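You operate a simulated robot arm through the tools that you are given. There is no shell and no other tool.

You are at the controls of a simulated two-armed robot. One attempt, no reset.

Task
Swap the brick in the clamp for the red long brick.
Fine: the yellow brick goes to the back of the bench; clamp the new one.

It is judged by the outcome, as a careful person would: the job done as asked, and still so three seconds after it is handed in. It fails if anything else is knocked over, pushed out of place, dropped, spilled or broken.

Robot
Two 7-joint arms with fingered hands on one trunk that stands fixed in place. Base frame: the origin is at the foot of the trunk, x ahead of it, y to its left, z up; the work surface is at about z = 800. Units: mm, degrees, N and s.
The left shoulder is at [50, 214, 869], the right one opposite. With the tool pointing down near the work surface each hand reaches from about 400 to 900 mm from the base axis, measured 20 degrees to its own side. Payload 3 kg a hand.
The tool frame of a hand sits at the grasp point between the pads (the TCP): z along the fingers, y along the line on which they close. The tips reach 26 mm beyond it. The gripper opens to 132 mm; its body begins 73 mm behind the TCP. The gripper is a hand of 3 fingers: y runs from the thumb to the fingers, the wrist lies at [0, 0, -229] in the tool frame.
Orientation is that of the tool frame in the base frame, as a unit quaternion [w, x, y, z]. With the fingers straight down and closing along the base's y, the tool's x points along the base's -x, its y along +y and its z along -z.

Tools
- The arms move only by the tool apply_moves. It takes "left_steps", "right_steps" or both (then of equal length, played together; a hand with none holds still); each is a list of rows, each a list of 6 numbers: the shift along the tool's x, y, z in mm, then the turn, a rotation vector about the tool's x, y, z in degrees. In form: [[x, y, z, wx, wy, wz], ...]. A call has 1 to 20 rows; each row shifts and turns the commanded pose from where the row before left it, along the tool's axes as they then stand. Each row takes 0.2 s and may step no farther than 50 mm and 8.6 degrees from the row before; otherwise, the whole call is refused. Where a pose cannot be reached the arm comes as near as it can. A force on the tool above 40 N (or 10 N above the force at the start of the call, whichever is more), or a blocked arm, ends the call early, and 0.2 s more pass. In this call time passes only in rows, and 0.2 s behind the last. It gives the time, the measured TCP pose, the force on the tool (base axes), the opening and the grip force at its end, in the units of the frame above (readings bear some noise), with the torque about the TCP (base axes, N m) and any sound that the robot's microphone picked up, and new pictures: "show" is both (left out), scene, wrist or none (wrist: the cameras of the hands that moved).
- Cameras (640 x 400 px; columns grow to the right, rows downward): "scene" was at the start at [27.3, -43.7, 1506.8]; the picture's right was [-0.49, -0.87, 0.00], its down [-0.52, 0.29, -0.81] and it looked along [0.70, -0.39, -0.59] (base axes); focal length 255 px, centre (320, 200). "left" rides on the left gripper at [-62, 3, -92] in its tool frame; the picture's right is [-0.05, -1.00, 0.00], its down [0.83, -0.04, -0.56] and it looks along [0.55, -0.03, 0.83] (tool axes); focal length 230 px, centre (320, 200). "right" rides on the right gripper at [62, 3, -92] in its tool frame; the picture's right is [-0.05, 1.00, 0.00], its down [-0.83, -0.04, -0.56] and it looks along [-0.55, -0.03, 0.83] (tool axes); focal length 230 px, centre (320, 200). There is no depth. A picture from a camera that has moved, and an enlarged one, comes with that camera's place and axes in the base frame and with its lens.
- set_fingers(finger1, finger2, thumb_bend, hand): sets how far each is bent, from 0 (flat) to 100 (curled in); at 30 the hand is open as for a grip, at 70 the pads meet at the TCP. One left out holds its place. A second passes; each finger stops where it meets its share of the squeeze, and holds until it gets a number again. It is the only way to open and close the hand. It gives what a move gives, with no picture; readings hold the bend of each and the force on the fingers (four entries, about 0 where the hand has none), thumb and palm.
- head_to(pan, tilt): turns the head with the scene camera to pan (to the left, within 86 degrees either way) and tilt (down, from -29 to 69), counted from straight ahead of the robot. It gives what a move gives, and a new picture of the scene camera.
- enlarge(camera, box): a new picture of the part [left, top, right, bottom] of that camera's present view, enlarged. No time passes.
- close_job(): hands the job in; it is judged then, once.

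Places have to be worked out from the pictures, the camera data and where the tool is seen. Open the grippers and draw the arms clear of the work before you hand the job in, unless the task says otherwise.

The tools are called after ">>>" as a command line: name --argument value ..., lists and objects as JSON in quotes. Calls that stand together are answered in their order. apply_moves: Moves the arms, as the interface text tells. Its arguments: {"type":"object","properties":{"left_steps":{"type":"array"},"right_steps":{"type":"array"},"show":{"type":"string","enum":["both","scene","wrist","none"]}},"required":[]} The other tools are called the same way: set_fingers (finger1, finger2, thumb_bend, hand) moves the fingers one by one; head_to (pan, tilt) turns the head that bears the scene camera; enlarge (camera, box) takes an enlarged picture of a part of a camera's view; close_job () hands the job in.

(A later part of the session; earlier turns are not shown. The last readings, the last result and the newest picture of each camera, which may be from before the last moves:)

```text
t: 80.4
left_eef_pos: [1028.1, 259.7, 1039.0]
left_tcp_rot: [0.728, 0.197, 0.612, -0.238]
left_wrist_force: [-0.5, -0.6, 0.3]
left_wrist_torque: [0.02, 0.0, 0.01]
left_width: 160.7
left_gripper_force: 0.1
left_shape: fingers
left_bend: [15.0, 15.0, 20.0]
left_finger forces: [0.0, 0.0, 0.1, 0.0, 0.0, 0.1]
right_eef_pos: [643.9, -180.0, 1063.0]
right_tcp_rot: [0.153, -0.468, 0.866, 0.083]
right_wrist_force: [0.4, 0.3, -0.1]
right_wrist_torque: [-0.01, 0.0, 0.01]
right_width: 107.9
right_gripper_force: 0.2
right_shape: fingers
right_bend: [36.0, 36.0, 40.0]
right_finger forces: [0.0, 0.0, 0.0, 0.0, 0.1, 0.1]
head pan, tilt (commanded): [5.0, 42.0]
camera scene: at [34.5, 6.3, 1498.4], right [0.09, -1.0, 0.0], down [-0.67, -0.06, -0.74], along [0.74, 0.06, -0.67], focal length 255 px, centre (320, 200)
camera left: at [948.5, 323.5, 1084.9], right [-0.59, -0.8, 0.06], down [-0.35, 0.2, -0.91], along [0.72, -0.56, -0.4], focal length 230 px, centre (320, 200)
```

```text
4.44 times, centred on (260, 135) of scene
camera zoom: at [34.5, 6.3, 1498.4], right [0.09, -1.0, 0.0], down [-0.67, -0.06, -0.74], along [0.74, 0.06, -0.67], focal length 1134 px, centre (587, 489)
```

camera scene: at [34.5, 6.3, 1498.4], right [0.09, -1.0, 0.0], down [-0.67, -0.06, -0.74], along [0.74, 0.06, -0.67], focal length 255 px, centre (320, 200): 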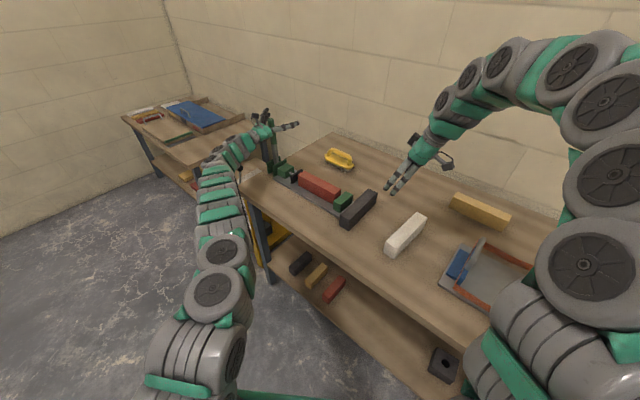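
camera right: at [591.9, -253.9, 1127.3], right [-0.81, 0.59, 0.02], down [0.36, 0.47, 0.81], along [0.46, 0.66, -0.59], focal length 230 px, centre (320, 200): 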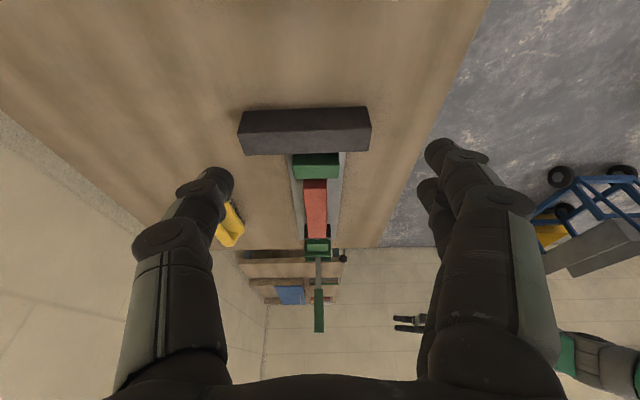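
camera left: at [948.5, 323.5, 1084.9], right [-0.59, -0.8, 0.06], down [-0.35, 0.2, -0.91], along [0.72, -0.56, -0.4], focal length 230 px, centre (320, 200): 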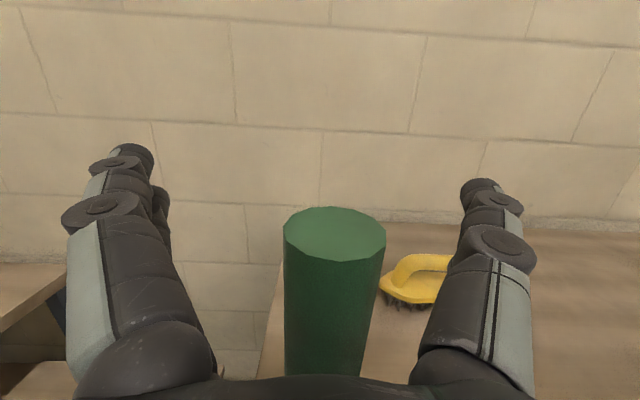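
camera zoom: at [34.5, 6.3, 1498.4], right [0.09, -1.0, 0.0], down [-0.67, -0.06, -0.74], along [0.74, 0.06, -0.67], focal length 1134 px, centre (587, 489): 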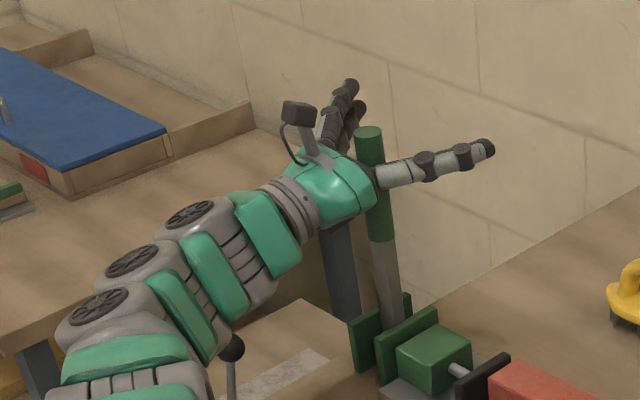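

The lever stands between the finger bases with about 10 mm to the palm. I'll edge 5 mm further, then curl the thumb behind it.

>>> apply_moves --left_steps '[[0.9, 0, 5, 0, 0, 0]]' --show "none"

>>> set_fingers --hand "left" --thumb_bend 100

>>> enlarge --camera "left" --box '[0, 0, 640, 400]'

>>> enlarge --camera "scene" --box '[210, 100, 310, 165]'

```text
t: 80.8
left_eef_pos: [1032.1, 258.2, 1039.5]
left_tcp_rot: [0.728, 0.198, 0.612, -0.239]
left_wrist_force: [0.2, 0.1, 0.8]
left_wrist_torque: [0.04, -0.01, 0.01]
left_width: 160.8
left_gripper_force: 0.1
left_shape: fingers
left_bend: [15.0, 15.0, 20.0]
left_finger forces: [0.0, 0.1, 0.0, 0.0, 0.0, 0.0]
right_eef_pos: [644.1, -178.2, 1063.0]
right_tcp_rot: [0.153, -0.468, 0.866, 0.084]
right_wrist_force: [-0.4, -0.3, -0.5]
right_wrist_torque: [0.0, -0.04, 0.0]
right_width: 107.9
right_gripper_force: 0.1
right_shape: fingers
right_bend: [36.0, 36.0, 40.0]
right_finger forces: [0.0, 0.1, 0.1, 0.0, 0.1, 0.1]
head pan, tilt (commanded): [5.0, 42.0]
```

```text
t: 81.8
left_eef_pos: [1032.7, 257.0, 1040.3]
left_tcp_rot: [0.728, 0.197, 0.612, -0.238]
left_wrist_force: [0.1, 0.6, 0.5]
left_wrist_torque: [-0.03, 0.02, 0.0]
left_width: 56.5
left_gripper_force: 0.2
left_shape: fingers
left_bend: [15.0, 15.0, 100.0]
left_finger forces: [0.1, 0.0, 0.1, 0.1, 0.0, 0.0]
right_eef_pos: [644.4, -180.2, 1062.9]
right_tcp_rot: [0.154, -0.468, 0.866, 0.083]
right_wrist_force: [-0.8, -0.4, -0.1]
right_wrist_torque: [0.01, 0.01, -0.03]
right_width: 107.9
right_gripper_force: 0.0
right_shape: fingers
right_bend: [36.0, 36.0, 40.0]
right_finger forces: [0.0, 0.0, 0.0, 0.1, 0.1, 0.0]
head pan, tilt (commanded): [5.0, 42.0]
```

```text
1.00 times, centred on (320, 200) of left (not enlarged: the box is as wide or as high as the picture)
camera zoom: at [952.4, 321.1, 1084.8], right [-0.59, -0.8, 0.05], down [-0.35, 0.2, -0.91], along [0.72, -0.56, -0.4], focal length 230 px, centre (320, 200)
```

zoom: 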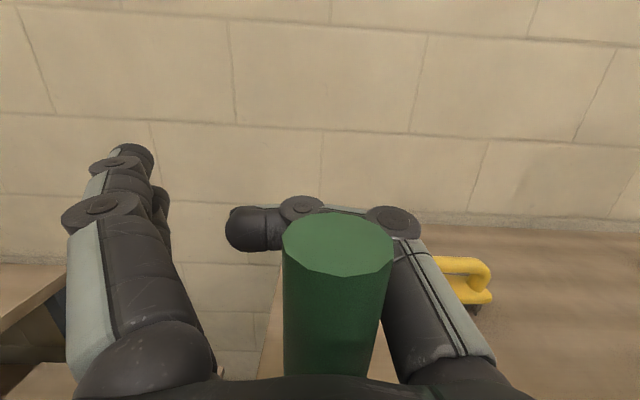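

```text
6.15 times, centred on (260, 132) of scene
camera zoom: at [34.5, 6.4, 1498.4], right [0.09, -1.0, 0.0], down [-0.67, -0.06, -0.74], along [0.74, 0.06, -0.67], focal length 1569 px, centre (689, 615)
```

zoom: 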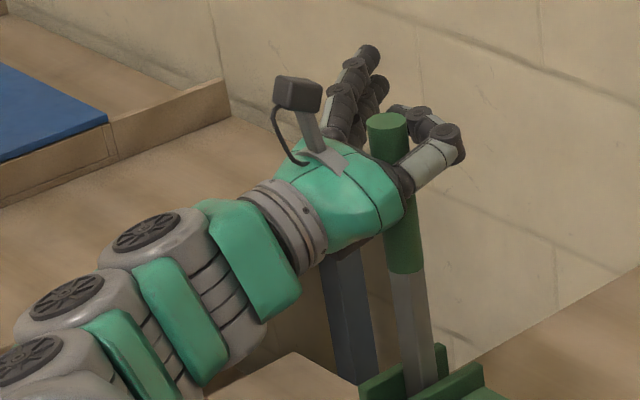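

The thumb has curled fully behind the lever without touching it. I'll draw the hand back to pull the lever over, and check partway.

>>> apply_moves --left_steps '[[0.6, 0, -9.9, 0, 0, 0], [-4.2, 0, -16.2, 0, 0, 0], [-3.2, 0, -15.9, 0, 0, 0], [-1.5, 0, -16.4, 0, 0, 0], [-0.2, 0, -16.5, 0, 0, 0]]' --show "wrist"

>>> enlarge --camera "scene" --box '[200, 100, 360, 200]'

```text
t: 83.0
left_eef_pos: [973.5, 302.6, 1036.6]
left_tcp_rot: [0.729, 0.197, 0.611, -0.237]
left_wrist_force: [-0.6, -4.1, -2.5]
left_wrist_torque: [-0.05, -0.11, 0.18]
left_width: 56.4
left_gripper_force: 2.1
left_shape: fingers
left_bend: [15.0, 15.0, 100.0]
left_finger forces: [0.0, 0.1, 0.0, 0.0, 4.2, 0.1]
right_eef_pos: [644.4, -180.2, 1062.6]
right_tcp_rot: [0.153, -0.468, 0.866, 0.084]
right_wrist_force: [0.1, -0.2, -0.5]
right_wrist_torque: [-0.02, -0.01, -0.02]
right_width: 107.8
right_gripper_force: 0.1
right_shape: fingers
right_bend: [36.0, 36.0, 40.0]
right_finger forces: [0.1, 0.1, 0.0, 0.1, 0.0, 0.0]
head pan, tilt (commanded): [5.0, 42.0]
camera left: at [893.9, 366.7, 1081.3], right [-0.59, -0.8, 0.05], down [-0.35, 0.2, -0.91], along [0.72, -0.56, -0.4], focal length 230 px, centre (320, 200)
```

left: 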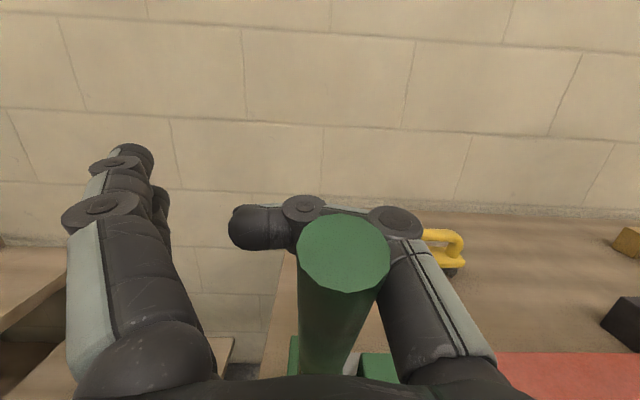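

```text
4.00 times, centred on (280, 150) of scene
camera zoom: at [34.5, 6.3, 1498.4], right [0.09, -1.0, 0.0], down [-0.67, -0.06, -0.74], along [0.74, 0.06, -0.67], focal length 1020 px, centre (480, 400)
```

zoom: 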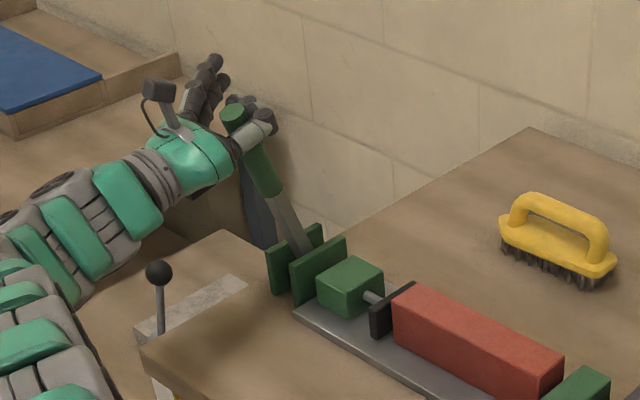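

The lever is coming over smoothly at about 5 N and the pad is nearing the brick. I'll continue along the arc.

>>> apply_moves --left_steps '[[1.3, 0, -16.3, 0, 0, 0], [2.8, 0, -16.4, 0, 0, 0], [4.1, 0, -16, 0, 0, 0], [5.6, 0, -15.5, 0, 0, 0], [6.8, 0, -14.9, 0, 0, 0]]' --show "wrist"

>>> enlarge --camera "scene" --box '[200, 110, 360, 210]'

```text
t: 84.2
left_eef_pos: [913.1, 345.8, 1001.2]
left_tcp_rot: [0.728, 0.197, 0.612, -0.238]
left_wrist_force: [-1.1, -5.5, -2.2]
left_wrist_torque: [-0.11, -0.13, 0.21]
left_width: 56.5
left_gripper_force: 2.9
left_shape: fingers
left_bend: [15.0, 15.0, 100.0]
left_finger forces: [0.0, 0.0, 0.0, 0.0, 5.7, 0.1]
right_eef_pos: [644.5, -179.9, 1062.7]
right_tcp_rot: [0.153, -0.468, 0.866, 0.084]
right_wrist_force: [0.4, -0.3, -0.4]
right_wrist_torque: [0.0, 0.0, 0.01]
right_width: 107.7
right_gripper_force: 0.1
right_shape: fingers
right_bend: [36.0, 36.0, 40.0]
right_finger forces: [0.0, 0.0, 0.1, 0.1, 0.1, 0.1]
head pan, tilt (commanded): [5.0, 42.0]
camera left: at [834.0, 410.7, 1045.8], right [-0.59, -0.8, 0.06], down [-0.35, 0.2, -0.91], along [0.72, -0.56, -0.4], focal length 230 px, centre (320, 200)
```

left: 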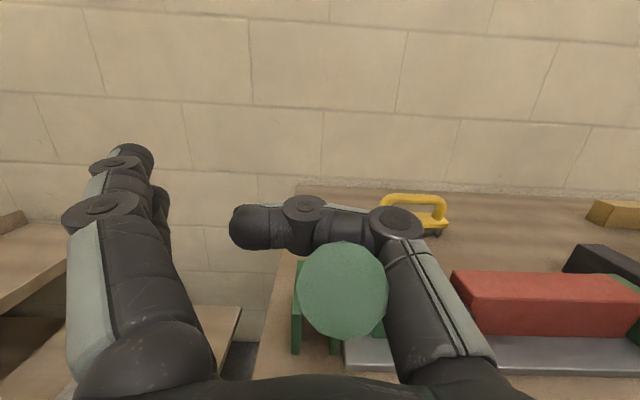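

```text
4.00 times, centred on (280, 160) of scene
camera zoom: at [34.5, 6.3, 1498.4], right [0.09, -1.0, 0.0], down [-0.67, -0.06, -0.74], along [0.74, 0.06, -0.67], focal length 1020 px, centre (480, 360)
```

zoom: 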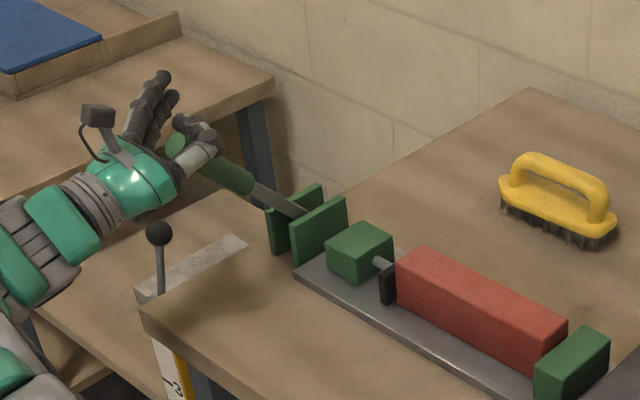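

The lever is at about 45° and the pad is now on the red brick, pushing it home against the fixed jaw. I'll continue down in stages.

>>> apply_moves --left_steps '[[8.1, 0, -14.4, 0, 0, 0], [9.3, 0, -13.5, 0, 0, 0], [10.6, 0, -12.6, 0, 0, 0]]' --show "wrist"

>>> enlarge --camera "scene" --box '[200, 110, 360, 210]'

```text
t: 85.0
left_eef_pos: [884.3, 367.0, 966.9]
left_tcp_rot: [0.728, 0.198, 0.612, -0.238]
left_wrist_force: [-1.4, -3.9, 0.1]
left_wrist_torque: [-0.05, 0.01, 0.14]
left_width: 56.5
left_gripper_force: 2.0
left_shape: fingers
left_bend: [15.0, 15.0, 100.0]
left_finger forces: [0.0, 0.1, 0.0, 0.0, 4.1, 0.0]
right_eef_pos: [644.1, -179.8, 1063.1]
right_tcp_rot: [0.153, -0.469, 0.866, 0.084]
right_wrist_force: [0.0, 0.3, 0.0]
right_wrist_torque: [-0.02, 0.03, -0.01]
right_width: 107.9
right_gripper_force: 0.0
right_shape: fingers
right_bend: [36.0, 36.0, 40.0]
right_finger forces: [0.0, 0.0, 0.0, 0.0, 0.0, 0.0]
head pan, tilt (commanded): [5.0, 42.0]
camera left: at [804.9, 431.1, 1012.6], right [-0.59, -0.8, 0.05], down [-0.35, 0.2, -0.91], along [0.72, -0.56, -0.4], focal length 230 px, centre (320, 200)
```

left: 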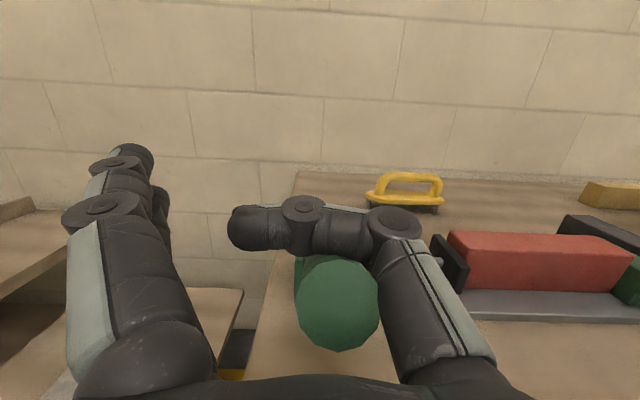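

```text
4.00 times, centred on (280, 160) of scene
camera zoom: at [34.5, 6.3, 1498.4], right [0.09, -1.0, 0.0], down [-0.67, -0.06, -0.74], along [0.74, 0.06, -0.67], focal length 1020 px, centre (480, 360)
```

zoom: 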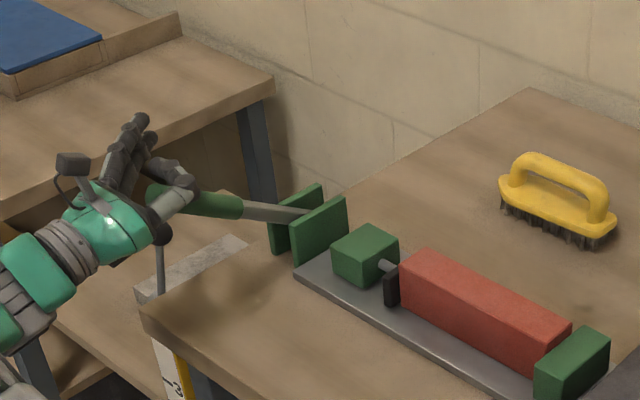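

The pad holds the red brick against the fixed jaw now. The last stage takes the lever down to its clamped angle.

>>> apply_moves --left_steps '[[11.5, 0, -11.8, 0, 0, 0], [12.6, 0, -10.7, 0, 0, 0]]' --show "none"

>>> enlarge --camera "scene" --box '[200, 110, 360, 210]'

```text
t: 85.6
left_eef_pos: [869.4, 376.8, 940.1]
left_tcp_rot: [0.728, 0.197, 0.612, -0.237]
left_wrist_force: [0.0, 0.7, 0.7]
left_wrist_torque: [-0.01, 0.0, -0.02]
left_width: 56.2
left_gripper_force: 0.0
left_shape: fingers
left_bend: [15.0, 15.0, 100.0]
left_finger forces: [0.0, 0.1, 0.1, 0.0, 0.0, 0.0]
right_eef_pos: [644.4, -179.5, 1062.6]
right_tcp_rot: [0.153, -0.469, 0.866, 0.084]
right_wrist_force: [0.7, 0.4, -0.1]
right_wrist_torque: [-0.03, -0.05, 0.01]
right_width: 107.7
right_gripper_force: 0.2
right_shape: fingers
right_bend: [36.0, 36.0, 40.0]
right_finger forces: [0.0, 0.1, 0.0, 0.1, 0.0, 0.0]
head pan, tilt (commanded): [5.0, 42.0]
```

```text
4.00 times, centred on (280, 160) of scene
camera zoom: at [34.5, 6.4, 1498.4], right [0.09, -1.0, 0.0], down [-0.67, -0.06, -0.74], along [0.74, 0.06, -0.67], focal length 1020 px, centre (480, 360)
```

zoom: 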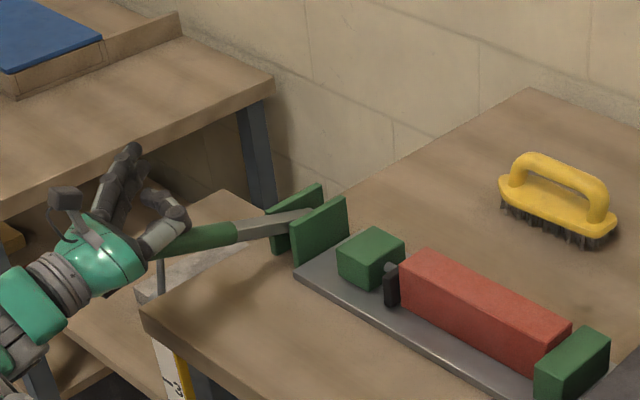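

The lever has snapped down by itself and the hand's load is zero. I'll check its final angle and the pad against the original clamped state.

>>> enlarge --camera "left" --box '[160, 80, 640, 380]'

>>> enlarge --camera "scene" --box '[255, 150, 355, 212]'

```text
1.33 times, centred on (400, 230) of left
camera zoom: at [790.1, 440.2, 985.7], right [-0.59, -0.8, 0.05], down [-0.35, 0.2, -0.91], along [0.72, -0.56, -0.4], focal length 307 px, centre (213, 160)
```

zoom: 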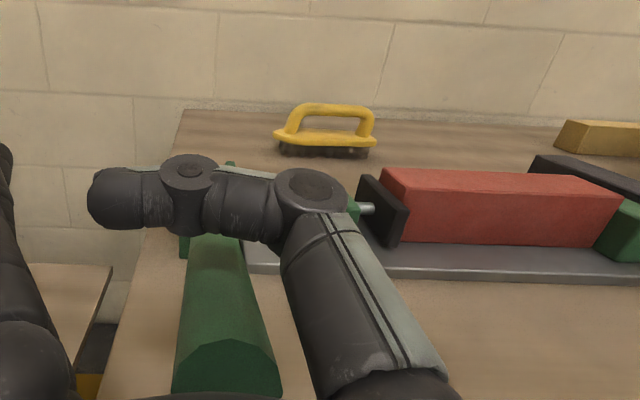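

```text
6.40 times, centred on (305, 181) of scene
camera zoom: at [34.5, 6.4, 1498.4], right [0.09, -1.0, 0.0], down [-0.67, -0.06, -0.74], along [0.74, 0.06, -0.67], focal length 1632 px, centre (416, 322)
```

zoom: 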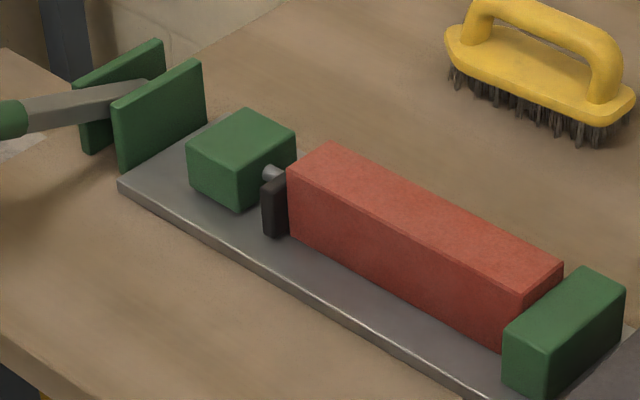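

The pad bears on the brick, the brick is against the fixed jaw, and the lever end is back at its original height of about 909 mm. I'll lift the left hand straight up off the lever and then back away.

>>> apply_moves --left_steps '[[-20, 0, 3.5, 0, 0, 0], [-30, 0, 5.3, 0, 0, 0], [-40, 0, 7, 0, 0, 0], [-6.5, 0, -37, 0, 0, 0], [-6.5, 0, -37, 0, 0, 0], [-6.5, 0, -37, 0, 0, 0], [-6.5, 0, -37, 0, 0, 0], [-6.5, 0, -37, 0, 0, 0]]' --show "wrist"

>>> head_to --pan 0 --tilt 45

>>> enlarge --camera "scene" --box '[205, 135, 285, 185]'

>>> enlarge --camera "scene" --box '[265, 150, 345, 200]'

```text
t: 87.4
left_eef_pos: [715.0, 487.9, 1029.6]
left_tcp_rot: [0.728, 0.199, 0.611, -0.239]
left_wrist_force: [-0.5, -0.5, -0.4]
left_wrist_torque: [0.01, -0.01, 0.0]
left_width: 56.2
left_gripper_force: 0.1
left_shape: fingers
left_bend: [15.0, 15.0, 100.0]
left_finger forces: [0.1, 0.1, 0.0, 0.0, 0.0, 0.0]
right_eef_pos: [643.9, -179.5, 1061.6]
right_tcp_rot: [0.153, -0.469, 0.866, 0.084]
right_wrist_force: [-0.1, -0.4, 0.3]
right_wrist_torque: [-0.03, -0.01, 0.01]
right_width: 108.2
right_gripper_force: 0.1
right_shape: fingers
right_bend: [36.0, 36.0, 40.0]
right_finger forces: [0.0, 0.0, 0.0, 0.0, 0.0, 0.0]
head pan, tilt (commanded): [5.0, 42.0]
camera left: at [635.9, 551.6, 1074.4], right [-0.6, -0.8, 0.05], down [-0.35, 0.2, -0.91], along [0.72, -0.56, -0.4], focal length 230 px, centre (320, 200)
```

left: 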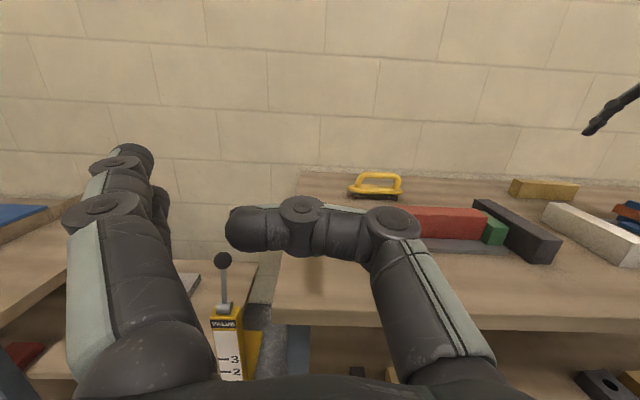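

```text
t: 88.0
left_eef_pos: [715.7, 488.3, 1029.1]
left_tcp_rot: [0.728, 0.197, 0.612, -0.238]
left_wrist_force: [0.4, 0.5, 0.2]
left_wrist_torque: [-0.02, 0.02, 0.01]
left_width: 56.3
left_gripper_force: 0.0
left_shape: fingers
left_bend: [15.0, 15.0, 100.0]
left_finger forces: [0.0, 0.0, 0.0, 0.1, 0.1, 0.0]
right_eef_pos: [644.0, -180.1, 1063.1]
right_tcp_rot: [0.153, -0.469, 0.866, 0.084]
right_wrist_force: [-0.4, -0.2, 0.1]
right_wrist_torque: [-0.04, -0.03, -0.03]
right_width: 108.0
right_gripper_force: 0.0
right_shape: fingers
right_bend: [36.0, 36.0, 40.0]
right_finger forces: [0.0, 0.0, 0.1, 0.1, 0.0, 0.0]
head pan, tilt (commanded): [0.0, 45.0]
camera scene: at [32.5, -0.9, 1494.1], right [0.0, -1.0, 0.0], down [-0.71, 0.0, -0.71], along [0.71, 0.0, -0.71], focal length 255 px, centre (320, 200)
```

scene: 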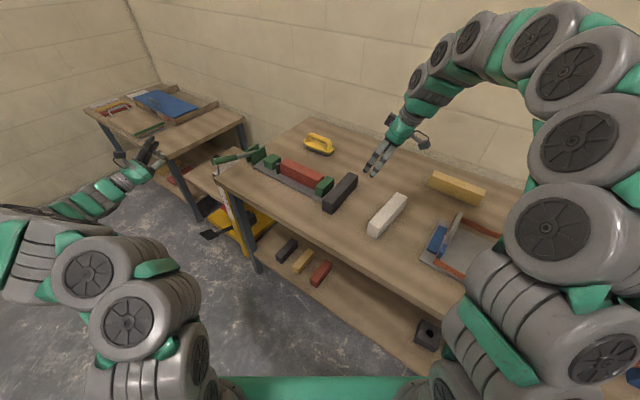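

```text
8.00 times, centred on (245, 160) of scene
camera zoom: at [32.5, -0.9, 1494.1], right [0.0, -1.0, 0.0], down [-0.71, 0.0, -0.71], along [0.71, 0.0, -0.71], focal length 2040 px, centre (920, 520)
```

zoom: 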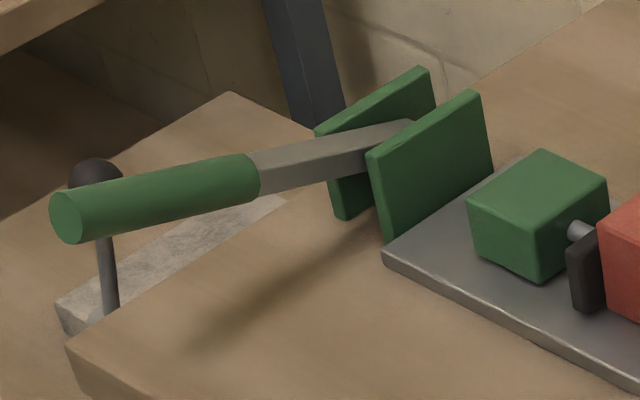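

```text
8.00 times, centred on (305, 175) of scene
camera zoom: at [32.5, -0.9, 1494.1], right [0.0, -1.0, 0.0], down [-0.71, 0.0, -0.71], along [0.71, 0.0, -0.71], focal length 2040 px, centre (440, 400)
```

zoom: 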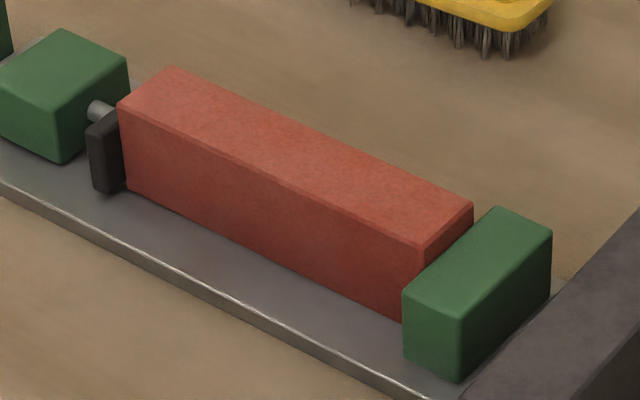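

The lever, carriage, pad and brick now match the original clamped picture. I'll open both hands fully and check the white and black bricks against the first pictures.

>>> set_fingers --hand "left" --finger1 30 --finger2 30 --thumb_bend 30

>>> set_fingers --hand "right" --finger1 30 --finger2 30 --thumb_bend 30

>>> enlarge --camera "scene" --box '[360, 190, 440, 240]'

>>> enlarge --camera "scene" --box '[205, 120, 365, 220]'

>>> enlarge --camera "scene" --box '[360, 140, 520, 280]'

```text
t: 89.0
left_eef_pos: [715.6, 488.9, 1028.7]
left_tcp_rot: [0.729, 0.198, 0.611, -0.238]
left_wrist_force: [0.4, 1.1, -0.2]
left_wrist_torque: [-0.02, 0.01, 0.01]
left_width: 134.8
left_gripper_force: 0.1
left_shape: fingers
left_bend: [30.0, 30.0, 30.0]
left_finger forces: [0.1, 0.0, 0.1, 0.0, 0.1, 0.1]
right_eef_pos: [643.9, -180.2, 1062.4]
right_tcp_rot: [0.153, -0.468, 0.867, 0.084]
right_wrist_force: [0.0, 0.9, 0.5]
right_wrist_torque: [0.04, 0.03, -0.01]
right_width: 107.7
right_gripper_force: 0.1
right_shape: fingers
right_bend: [36.0, 36.0, 40.0]
right_finger forces: [0.0, 0.0, 0.0, 0.0, 0.0, 0.0]
head pan, tilt (commanded): [0.0, 45.0]
```

```text
t: 90.0
left_eef_pos: [716.1, 488.9, 1029.8]
left_tcp_rot: [0.728, 0.198, 0.612, -0.238]
left_wrist_force: [-0.2, 0.5, -0.4]
left_wrist_torque: [-0.02, 0.02, -0.01]
left_width: 134.5
left_gripper_force: 0.0
left_shape: fingers
left_bend: [30.0, 30.0, 30.0]
left_finger forces: [0.0, 0.0, 0.0, 0.1, 0.0, 0.1]
right_eef_pos: [643.3, -179.4, 1062.7]
right_tcp_rot: [0.154, -0.469, 0.866, 0.084]
right_wrist_force: [0.0, -0.6, 0.1]
right_wrist_torque: [0.03, 0.0, -0.02]
right_width: 133.7
right_gripper_force: 0.0
right_shape: fingers
right_bend: [30.0, 30.0, 30.0]
right_finger forces: [0.0, 0.1, 0.1, 0.0, 0.0, 0.0]
head pan, tilt (commanded): [0.0, 45.0]
```

```text
8.00 times, centred on (400, 215) of scene
camera zoom: at [32.5, -0.9, 1494.0], right [0.0, -1.0, 0.0], down [-0.71, 0.0, -0.71], along [0.71, 0.0, -0.71], focal length 2040 px, centre (-320, 80)
```

zoom: 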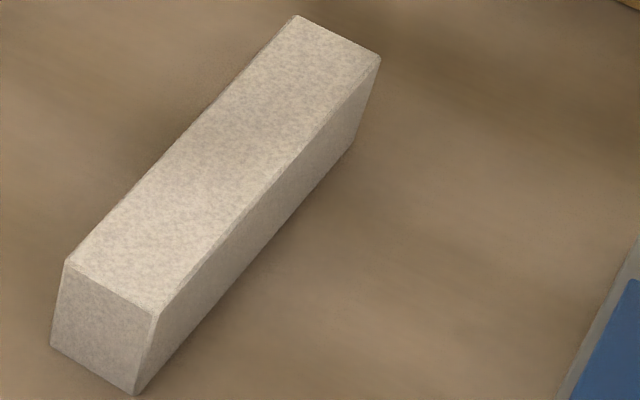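

```text
4.00 times, centred on (285, 170) of scene
camera zoom: at [32.5, -0.9, 1494.0], right [0.0, -1.0, 0.0], down [-0.71, 0.0, -0.71], along [0.71, 0.0, -0.71], focal length 1020 px, centre (460, 320)
```

zoom: 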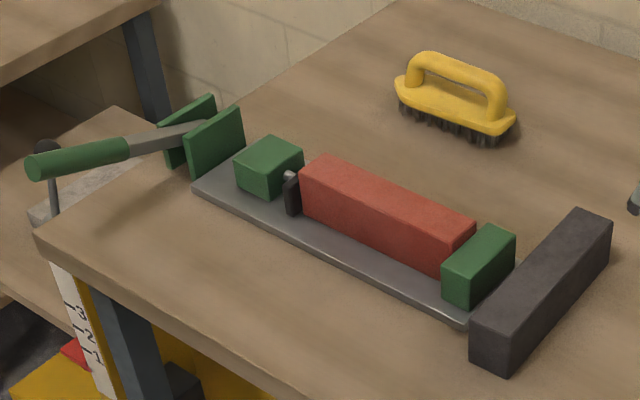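

```text
2.86 times, centred on (440, 210) of scene
camera zoom: at [32.5, -0.9, 1494.0], right [0.0, -1.0, 0.0], down [-0.71, 0.0, -0.71], along [0.71, 0.0, -0.71], focal length 729 px, centre (-23, 171)
```

zoom: 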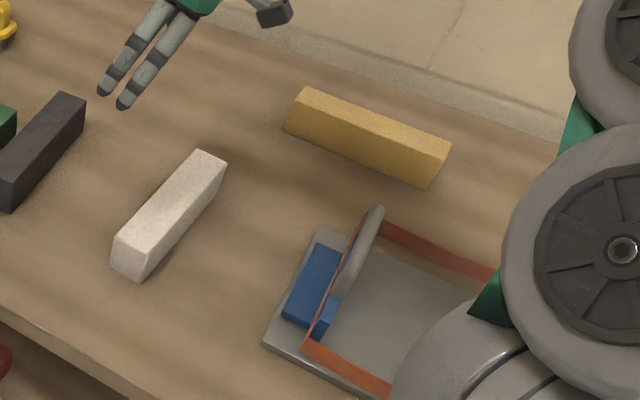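

Everything else is where it was: the white, black and brush views match the first pictures. The yellow brick is only about 70% of the way back, so I'd like to slide it further toward the rear edge. First I turn the right hand, high up, so thumb and fingers can push evenly along its length.

>>> apply_moves --right_steps '[[0, 0, 0, 0, 6.667, 0], [0, 0, 0, 0, 6.667, 0], [0, 0, 0, 0, 6.667, 0], [0, 0, 0, 0, 0, 8.45], [0, 0, 0, 0, 0, 8.45], [0, 0, 0, 0, 0, 8.45], [0, 0, 0, 0, 0, 8.45], [0, 0, 0, 0, 0, 8.45], [0, 0, 0, 0, 0, 8.45], [0, 0, 0, 0, 0, 8.45], [0, 0, 0, 0, 0, 8.45], [0, 0, 0, 0, 0, 8.45], [0, 0, 0, 0, 0, 8.45], [0, 0, 0, 0, 0, 8.45], [0, 0, 0, 0, -7.5, 0], [0, 0, 0, 0, -7.5, 0], [0, 0, 0, 0, -7.5, 0], [0, 0, 0, 0, -7.5, 0]]' --show "none"

>>> set_fingers --hand "right" --finger1 44 --finger2 44 --thumb_bend 44

>>> head_to --pan -25 --tilt 38

```text
t: 93.8
left_eef_pos: [716.4, 489.3, 1029.4]
left_tcp_rot: [0.728, 0.197, 0.612, -0.237]
left_wrist_force: [0.0, 0.5, 0.0]
left_wrist_torque: [0.04, 0.02, -0.02]
left_width: 134.9
left_gripper_force: 0.0
left_shape: fingers
left_bend: [30.0, 30.0, 30.0]
left_finger forces: [0.0, 0.2, 0.0, 0.0, 0.0, 0.0]
right_eef_pos: [641.7, -178.6, 1063.2]
right_tcp_rot: [0.246, 0.3, 0.918, -0.079]
right_wrist_force: [-0.7, 0.6, -0.2]
right_wrist_torque: [-0.02, -0.02, -0.01]
right_width: 134.0
right_gripper_force: 0.1
right_shape: fingers
right_bend: [30.0, 30.0, 30.0]
right_finger forces: [0.0, 0.0, 0.0, 0.1, 0.0, 0.1]
head pan, tilt (commanded): [0.0, 45.0]
```

```text
t: 94.8
left_eef_pos: [715.6, 489.1, 1028.8]
left_tcp_rot: [0.728, 0.198, 0.611, -0.238]
left_wrist_force: [0.3, 1.1, -0.8]
left_wrist_torque: [0.03, -0.01, -0.02]
left_width: 134.8
left_gripper_force: 0.1
left_shape: fingers
left_bend: [30.0, 30.0, 30.0]
left_finger forces: [0.1, 0.0, 0.0, 0.1, 0.1, 0.1]
right_eef_pos: [642.3, -179.2, 1063.4]
right_tcp_rot: [0.245, 0.299, 0.919, -0.08]
right_wrist_force: [0.0, 0.3, 0.3]
right_wrist_torque: [-0.01, 0.0, -0.05]
right_width: 88.6
right_gripper_force: 0.2
right_shape: fingers
right_bend: [44.0, 44.0, 44.0]
right_finger forces: [0.1, 0.0, 0.1, 0.1, 0.0, 0.1]
head pan, tilt (commanded): [0.0, 45.0]
```

```text
t: 95.7
left_eef_pos: [715.9, 489.8, 1028.9]
left_tcp_rot: [0.728, 0.197, 0.612, -0.237]
left_wrist_force: [-0.4, 0.9, 0.7]
left_wrist_torque: [0.01, 0.02, 0.0]
left_width: 134.7
left_gripper_force: 0.0
left_shape: fingers
left_bend: [30.0, 30.0, 30.0]
left_finger forces: [0.0, 0.0, 0.1, 0.0, 0.0, 0.0]
right_eef_pos: [643.5, -179.0, 1061.7]
right_tcp_rot: [0.246, 0.299, 0.919, -0.079]
right_wrist_force: [-0.4, 0.0, -0.3]
right_wrist_torque: [0.06, -0.01, -0.02]
right_width: 88.5
right_gripper_force: 0.0
right_shape: fingers
right_bend: [44.0, 44.0, 44.0]
right_finger forces: [0.1, 0.1, 0.0, 0.0, 0.0, 0.0]
head pan, tilt (commanded): [-25.0, 38.0]
camera scene: at [29.4, -37.3, 1504.3], right [-0.42, -0.91, 0.0], down [-0.56, 0.26, -0.79], along [0.71, -0.33, -0.62], focal length 255 px, centre (320, 200)
```

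scene: 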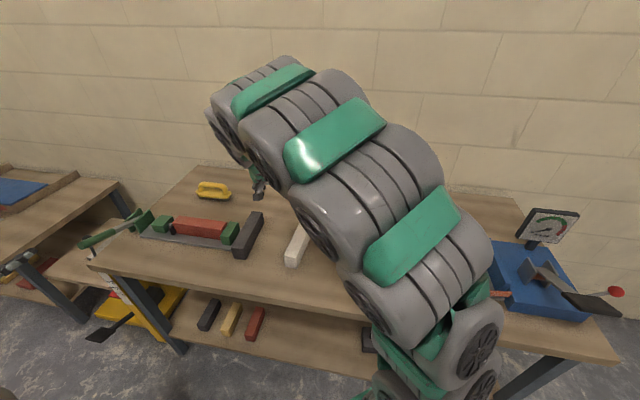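

The hand is oriented as intended, tilted 30° toward the back. I'll bring it to a point above and in front of the yellow brick.

>>> apply_moves --right_steps '[[-21.4, -26.9, 29.3, 0, 0, 0], [-21.4, -26.9, 29.3, 0, 0, 0], [-21.4, -26.9, 29.3, 0, 0, 0], [-21.4, -26.9, 29.3, 0, 0, 0], [-21.4, -26.9, 29.3, 0, 0, 0], [-21.4, -26.9, 29.3, 0, 0, 0], [-21.4, -26.9, 29.3, 0, 0, 0]]' --show "both"

>>> enlarge --camera "right" --box '[0, 0, 640, 400]'

```text
t: 97.3
left_eef_pos: [715.6, 488.6, 1029.1]
left_tcp_rot: [0.728, 0.198, 0.612, -0.238]
left_wrist_force: [-0.3, -0.3, -0.4]
left_wrist_torque: [0.0, 0.01, 0.0]
left_width: 134.6
left_gripper_force: 0.1
left_shape: fingers
left_bend: [30.0, 30.0, 30.0]
left_finger forces: [0.1, 0.0, 0.0, 0.1, 0.0, 0.0]
right_eef_pos: [719.9, -469.1, 956.3]
right_tcp_rot: [0.245, 0.299, 0.919, -0.079]
right_wrist_force: [-0.1, 0.1, 0.3]
right_wrist_torque: [-0.04, 0.02, 0.02]
right_width: 88.5
right_gripper_force: 0.1
right_shape: fingers
right_bend: [44.0, 44.0, 44.0]
right_finger forces: [0.0, 0.1, 0.0, 0.1, 0.1, 0.0]
head pan, tilt (commanded): [-25.0, 38.0]
camera scene: at [29.4, -37.4, 1504.3], right [-0.42, -0.91, 0.0], down [-0.56, 0.26, -0.79], along [0.71, -0.33, -0.62], focal length 255 px, centre (320, 200)
camera right: at [641.1, -409.2, 1005.2], right [0.62, 0.78, 0.03], down [0.33, -0.3, 0.9], along [0.71, -0.55, -0.44], focal length 230 px, centre (320, 200)
```

scene: 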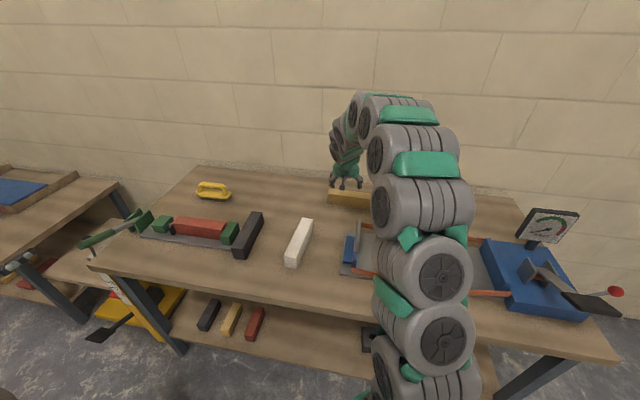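
right: 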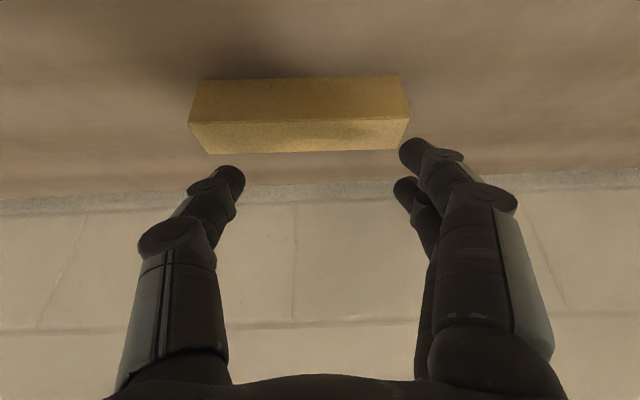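

```text
1.00 times, centred on (320, 200) of right (not enlarged: the box is as wide or as high as the picture)
camera zoom: at [641.1, -409.2, 1005.2], right [0.62, 0.78, 0.03], down [0.33, -0.3, 0.9], along [0.71, -0.55, -0.44], focal length 230 px, centre (320, 200)
```

zoom: 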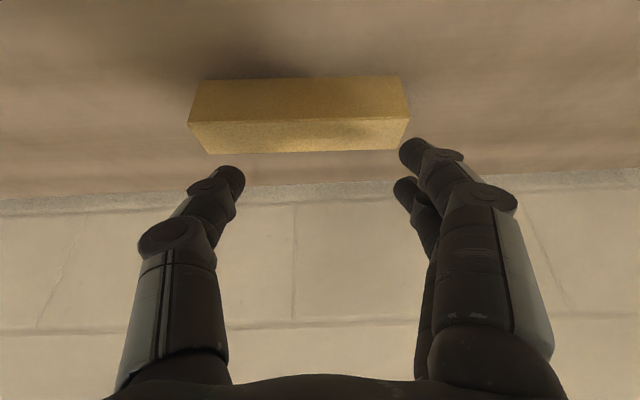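

From here the brick's front face is at about 906 mm along the depth axis and the bench's back edge beyond 1110. I'll lower the hand in front of it.

>>> apply_moves --right_steps '[[18.9, 0, 32.7, 0, 0, 0], [18.9, 0, 32.7, 0, 0, 0], [18.9, 0, 32.7, 0, 0, 0]]' --show "both"

>>> enlarge --camera "scene" --box '[290, 150, 450, 290]'

```text
t: 98.1
left_eef_pos: [715.9, 488.2, 1029.1]
left_tcp_rot: [0.728, 0.196, 0.612, -0.237]
left_wrist_force: [-0.1, 0.2, 0.3]
left_wrist_torque: [-0.01, 0.0, 0.03]
left_width: 134.7
left_gripper_force: 0.0
left_shape: fingers
left_bend: [30.0, 30.0, 30.0]
left_finger forces: [0.0, 0.1, 0.0, 0.0, 0.1, 0.0]
right_eef_pos: [722.4, -464.8, 845.6]
right_tcp_rot: [0.245, 0.3, 0.919, -0.08]
right_wrist_force: [-1.0, 0.3, 0.4]
right_wrist_torque: [-0.01, 0.01, -0.03]
right_width: 88.5
right_gripper_force: 0.1
right_shape: fingers
right_bend: [44.0, 44.0, 44.0]
right_finger forces: [0.1, 0.0, 0.0, 0.0, 0.1, 0.0]
head pan, tilt (commanded): [-25.0, 38.0]
camera scene: at [29.5, -37.4, 1504.3], right [-0.42, -0.91, 0.0], down [-0.56, 0.26, -0.79], along [0.71, -0.33, -0.62], focal length 255 px, centre (320, 200)
camera right: at [643.1, -405.7, 894.1], right [0.62, 0.78, 0.03], down [0.33, -0.3, 0.9], along [0.71, -0.55, -0.45], focal length 230 px, centre (320, 200)
```

scene: 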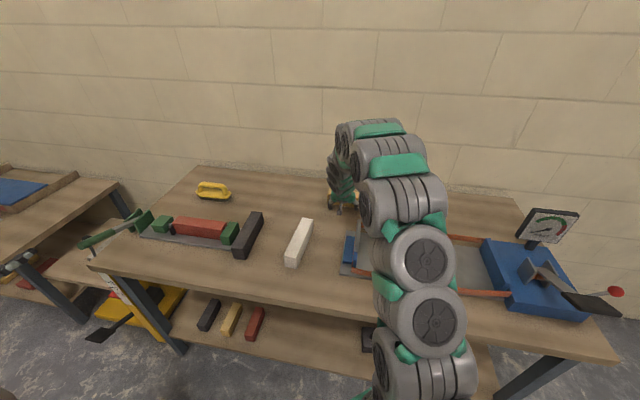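
right: 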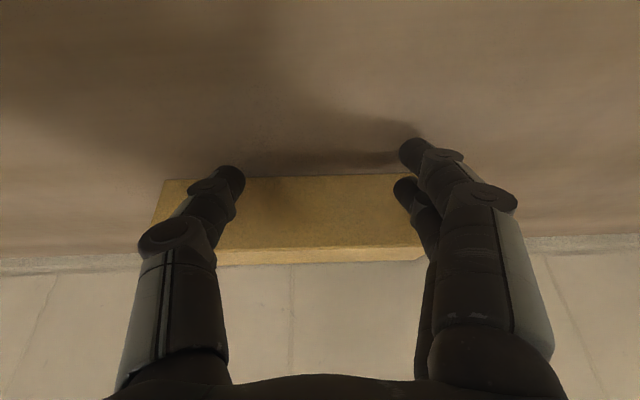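

```text
2.86 times, centred on (370, 220) of scene
camera zoom: at [29.5, -37.4, 1504.3], right [-0.42, -0.91, 0.0], down [-0.56, 0.26, -0.79], along [0.71, -0.33, -0.62], focal length 729 px, centre (177, 143)
```

zoom: 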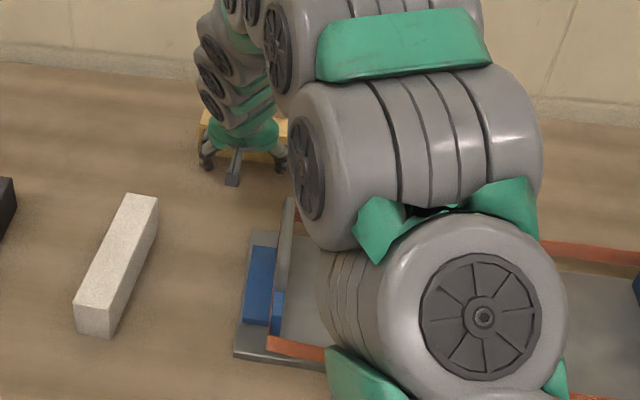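

The fingertips are low in front of the brick's front face, spread along its length. I'll push it gently toward the back.

>>> apply_moves --right_steps '[[-8.7, 0, 5, 0, 0, 0], [-8.7, 0, 5, 0, 0, 0], [-6.9, 0, 4, 0, 0, 0], [-6.9, 0, 4, 0, 0, 0], [-6.9, 0, 4, 0, 0, 0], [-6.9, 0, 4, 0, 0, 0], [-6.9, 0, 4, 0, 0, 0]]' --show "both"

```text
t: 99.7
left_eef_pos: [715.5, 488.1, 1030.6]
left_tcp_rot: [0.728, 0.197, 0.611, -0.238]
left_wrist_force: [0.1, -0.4, 0.2]
left_wrist_torque: [0.01, -0.02, 0.02]
left_width: 134.9
left_gripper_force: 0.1
left_shape: fingers
left_bend: [30.0, 30.0, 30.0]
left_finger forces: [0.1, 0.0, 0.1, 0.0, 0.1, 0.1]
right_eef_pos: [767.0, -502.8, 845.7]
right_tcp_rot: [0.246, 0.299, 0.919, -0.079]
right_wrist_force: [-2.4, 1.7, -0.3]
right_wrist_torque: [0.08, 0.09, -0.09]
right_width: 88.7
right_gripper_force: 1.3
right_shape: fingers
right_bend: [44.0, 44.0, 44.0]
right_finger forces: [0.1, 1.2, 0.0, 0.0, 2.0, 0.1]
head pan, tilt (commanded): [-25.0, 38.0]
camera scene: at [29.4, -37.4, 1504.3], right [-0.42, -0.91, 0.0], down [-0.56, 0.26, -0.79], along [0.71, -0.33, -0.62], focal length 255 px, centre (320, 200)
camera right: at [688.4, -443.1, 894.5], right [0.62, 0.78, 0.03], down [0.33, -0.3, 0.9], along [0.71, -0.55, -0.45], focal length 230 px, centre (320, 200)
```

scene: 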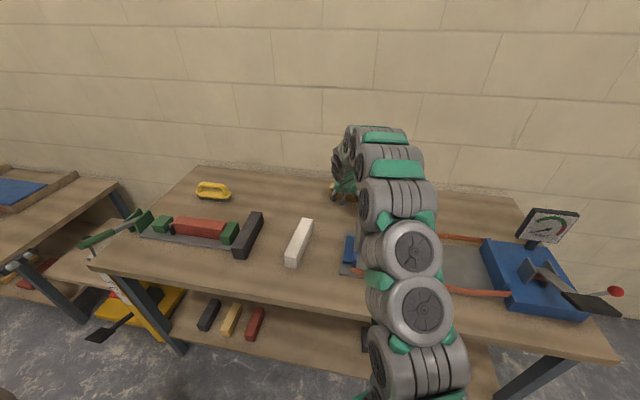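
right: 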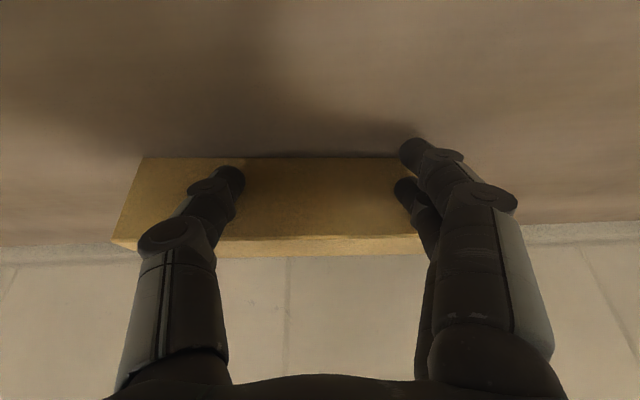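

Both the thumb and a finger bear on it evenly at about 3 N and it is sliding straight. I'll push roughly 45 mm more.

>>> apply_moves --right_steps '[[-6.9, 0, 4, 0, 0, 0], [-6.9, 0, 4, 0, 0, 0], [-6.9, 0, 4, 0, 0, 0], [-6.9, 0, 4, 0, 0, 0], [-6.9, 0, 4, 0, 0, 0], [-4.3, 0, 2.5, 0, 0, 0]]' --show "both"

```text
t: 101.1
left_eef_pos: [715.2, 488.5, 1030.4]
left_tcp_rot: [0.729, 0.197, 0.612, -0.237]
left_wrist_force: [-0.4, -0.2, 0.1]
left_wrist_torque: [0.01, 0.03, 0.02]
left_width: 134.8
left_gripper_force: 0.0
left_shape: fingers
left_bend: [30.0, 30.0, 30.0]
left_finger forces: [0.0, 0.1, 0.0, 0.1, 0.0, 0.0]
right_eef_pos: [803.0, -529.1, 844.8]
right_tcp_rot: [0.244, 0.299, 0.919, -0.078]
right_wrist_force: [-3.7, 1.6, 0.7]
right_wrist_torque: [0.04, 0.06, -0.11]
right_width: 88.6
right_gripper_force: 1.9
right_shape: fingers
right_bend: [44.0, 44.0, 44.0]
right_finger forces: [0.1, 1.3, 0.0, 0.0, 2.6, 0.0]
head pan, tilt (commanded): [-25.0, 38.0]
camera scene: at [29.4, -37.3, 1504.3], right [-0.42, -0.91, 0.0], down [-0.56, 0.26, -0.79], along [0.71, -0.33, -0.62], focal length 255 px, centre (320, 200)
camera right: at [724.3, -470.0, 894.8], right [0.62, 0.78, 0.03], down [0.33, -0.3, 0.89], along [0.71, -0.55, -0.45], focal length 230 px, centre (320, 200)
```

scene: 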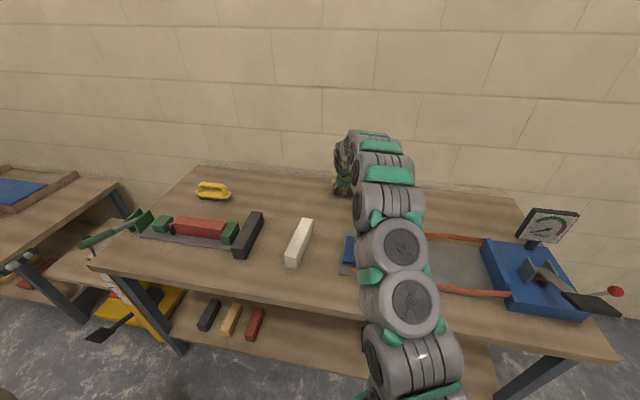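
right: 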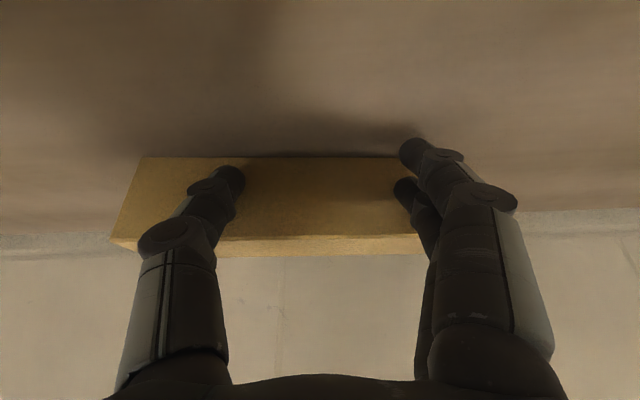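

The yellow brick now sits close to the rear, spanning about 984–1028 mm with the edge beyond 1110. I'll back the hand off, raise it and return it to its starting area.

>>> apply_moves --right_steps '[[17.3, 0, -10, 0, 0, 0], [17.3, 0, -10, 0, 0, 0], [-20, 0, -34.6, 0, 0, 0], [-20, 0, -34.6, 0, 0, 0], [-20, 0, -34.6, 0, 0, 0], [23.7, 13.3, -31, 0, 0, 0], [23.7, 13.3, -31, 0, 0, 0], [23.7, 13.3, -31, 0, 0, 0], [23.7, 13.3, -31, 0, 0, 0], [23.7, 13.3, -31, 0, 0, 0], [23.7, 13.3, -31, 0, 0, 0], [23.7, 13.3, -31, 0, 0, 0], [23.7, 13.3, -31, 0, 0, 0]]' --show "both"

>>> set_fingers --hand "right" --finger1 30 --finger2 30 --thumb_bend 30

>>> head_to --pan 0 --tilt 45

```text
t: 103.9
left_eef_pos: [715.3, 488.8, 1028.7]
left_tcp_rot: [0.728, 0.197, 0.612, -0.238]
left_wrist_force: [1.3, 0.0, -1.1]
left_wrist_torque: [0.02, 0.02, 0.0]
left_width: 134.8
left_gripper_force: 0.0
left_shape: fingers
left_bend: [30.0, 30.0, 30.0]
left_finger forces: [0.0, 0.1, 0.0, 0.0, 0.1, 0.0]
right_eef_pos: [599.6, -250.3, 1085.9]
right_tcp_rot: [0.246, 0.3, 0.918, -0.079]
right_wrist_force: [0.4, 0.2, 0.2]
right_wrist_torque: [0.01, -0.01, 0.0]
right_width: 88.8
right_gripper_force: 0.0
right_shape: fingers
right_bend: [44.0, 44.0, 44.0]
right_finger forces: [0.1, 0.0, 0.1, 0.0, 0.0, 0.0]
head pan, tilt (commanded): [-25.0, 38.0]
camera scene: at [29.4, -37.4, 1504.3], right [-0.42, -0.91, 0.0], down [-0.56, 0.26, -0.79], along [0.71, -0.33, -0.62], focal length 255 px, centre (320, 200)
camera right: at [520.2, -189.6, 1135.6], right [0.62, 0.78, 0.03], down [0.33, -0.3, 0.9], along [0.71, -0.55, -0.44], focal length 230 px, centre (320, 200)
```

scene: 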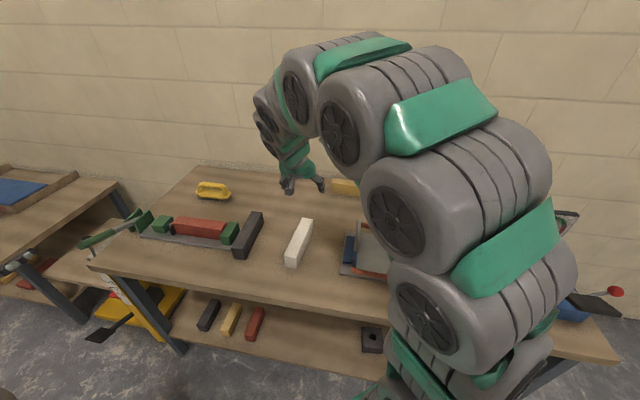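
right: 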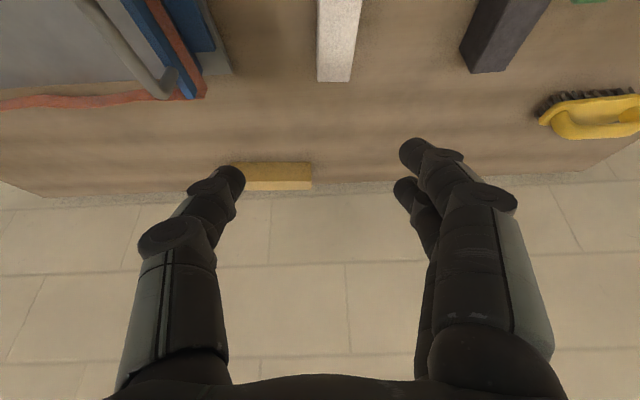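

```text
t: 104.9
left_eef_pos: [715.7, 488.1, 1029.2]
left_tcp_rot: [0.728, 0.198, 0.612, -0.238]
left_wrist_force: [-0.4, 0.0, -0.1]
left_wrist_torque: [0.01, 0.0, 0.02]
left_width: 134.8
left_gripper_force: 0.1
left_shape: fingers
left_bend: [30.0, 30.0, 30.0]
left_finger forces: [0.0, 0.1, 0.0, 0.1, 0.0, 0.0]
right_eef_pos: [599.8, -250.3, 1086.3]
right_tcp_rot: [0.245, 0.3, 0.919, -0.079]
right_wrist_force: [-0.1, 0.9, 0.0]
right_wrist_torque: [0.03, -0.03, 0.0]
right_width: 134.0
right_gripper_force: 0.2
right_shape: fingers
right_bend: [30.0, 30.0, 30.0]
right_finger forces: [0.2, 0.1, 0.0, 0.0, 0.1, 0.0]
head pan, tilt (commanded): [-25.0, 38.0]
```

```text
t: 105.8
left_eef_pos: [715.2, 488.3, 1029.6]
left_tcp_rot: [0.728, 0.198, 0.611, -0.239]
left_wrist_force: [0.2, -1.0, -0.4]
left_wrist_torque: [0.01, 0.01, -0.02]
left_width: 134.6
left_gripper_force: 0.1
left_shape: fingers
left_bend: [30.0, 30.0, 30.0]
left_finger forces: [0.0, 0.1, 0.1, 0.0, 0.0, 0.1]
right_eef_pos: [599.8, -250.1, 1086.8]
right_tcp_rot: [0.246, 0.299, 0.918, -0.08]
right_wrist_force: [-0.1, -0.7, 0.8]
right_wrist_torque: [-0.01, 0.0, -0.01]
right_width: 133.8
right_gripper_force: 0.2
right_shape: fingers
right_bend: [30.0, 30.0, 30.0]
right_finger forces: [0.1, 0.0, 0.0, 0.0, 0.0, 0.0]
head pan, tilt (commanded): [0.0, 45.0]
camera scene: at [32.5, -1.0, 1494.1], right [0.0, -1.0, 0.0], down [-0.71, 0.0, -0.71], along [0.71, 0.0, -0.71], focal length 255 px, centre (320, 200)
```

scene: 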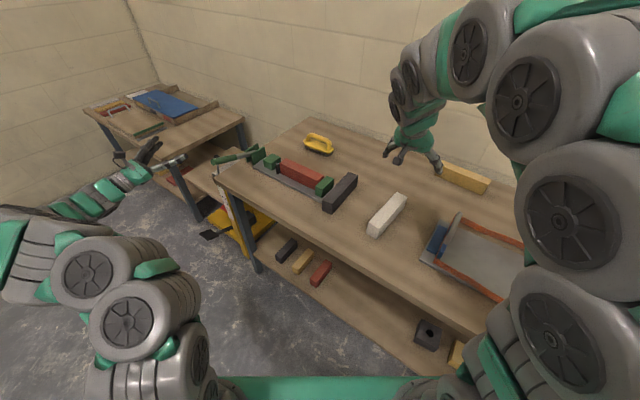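

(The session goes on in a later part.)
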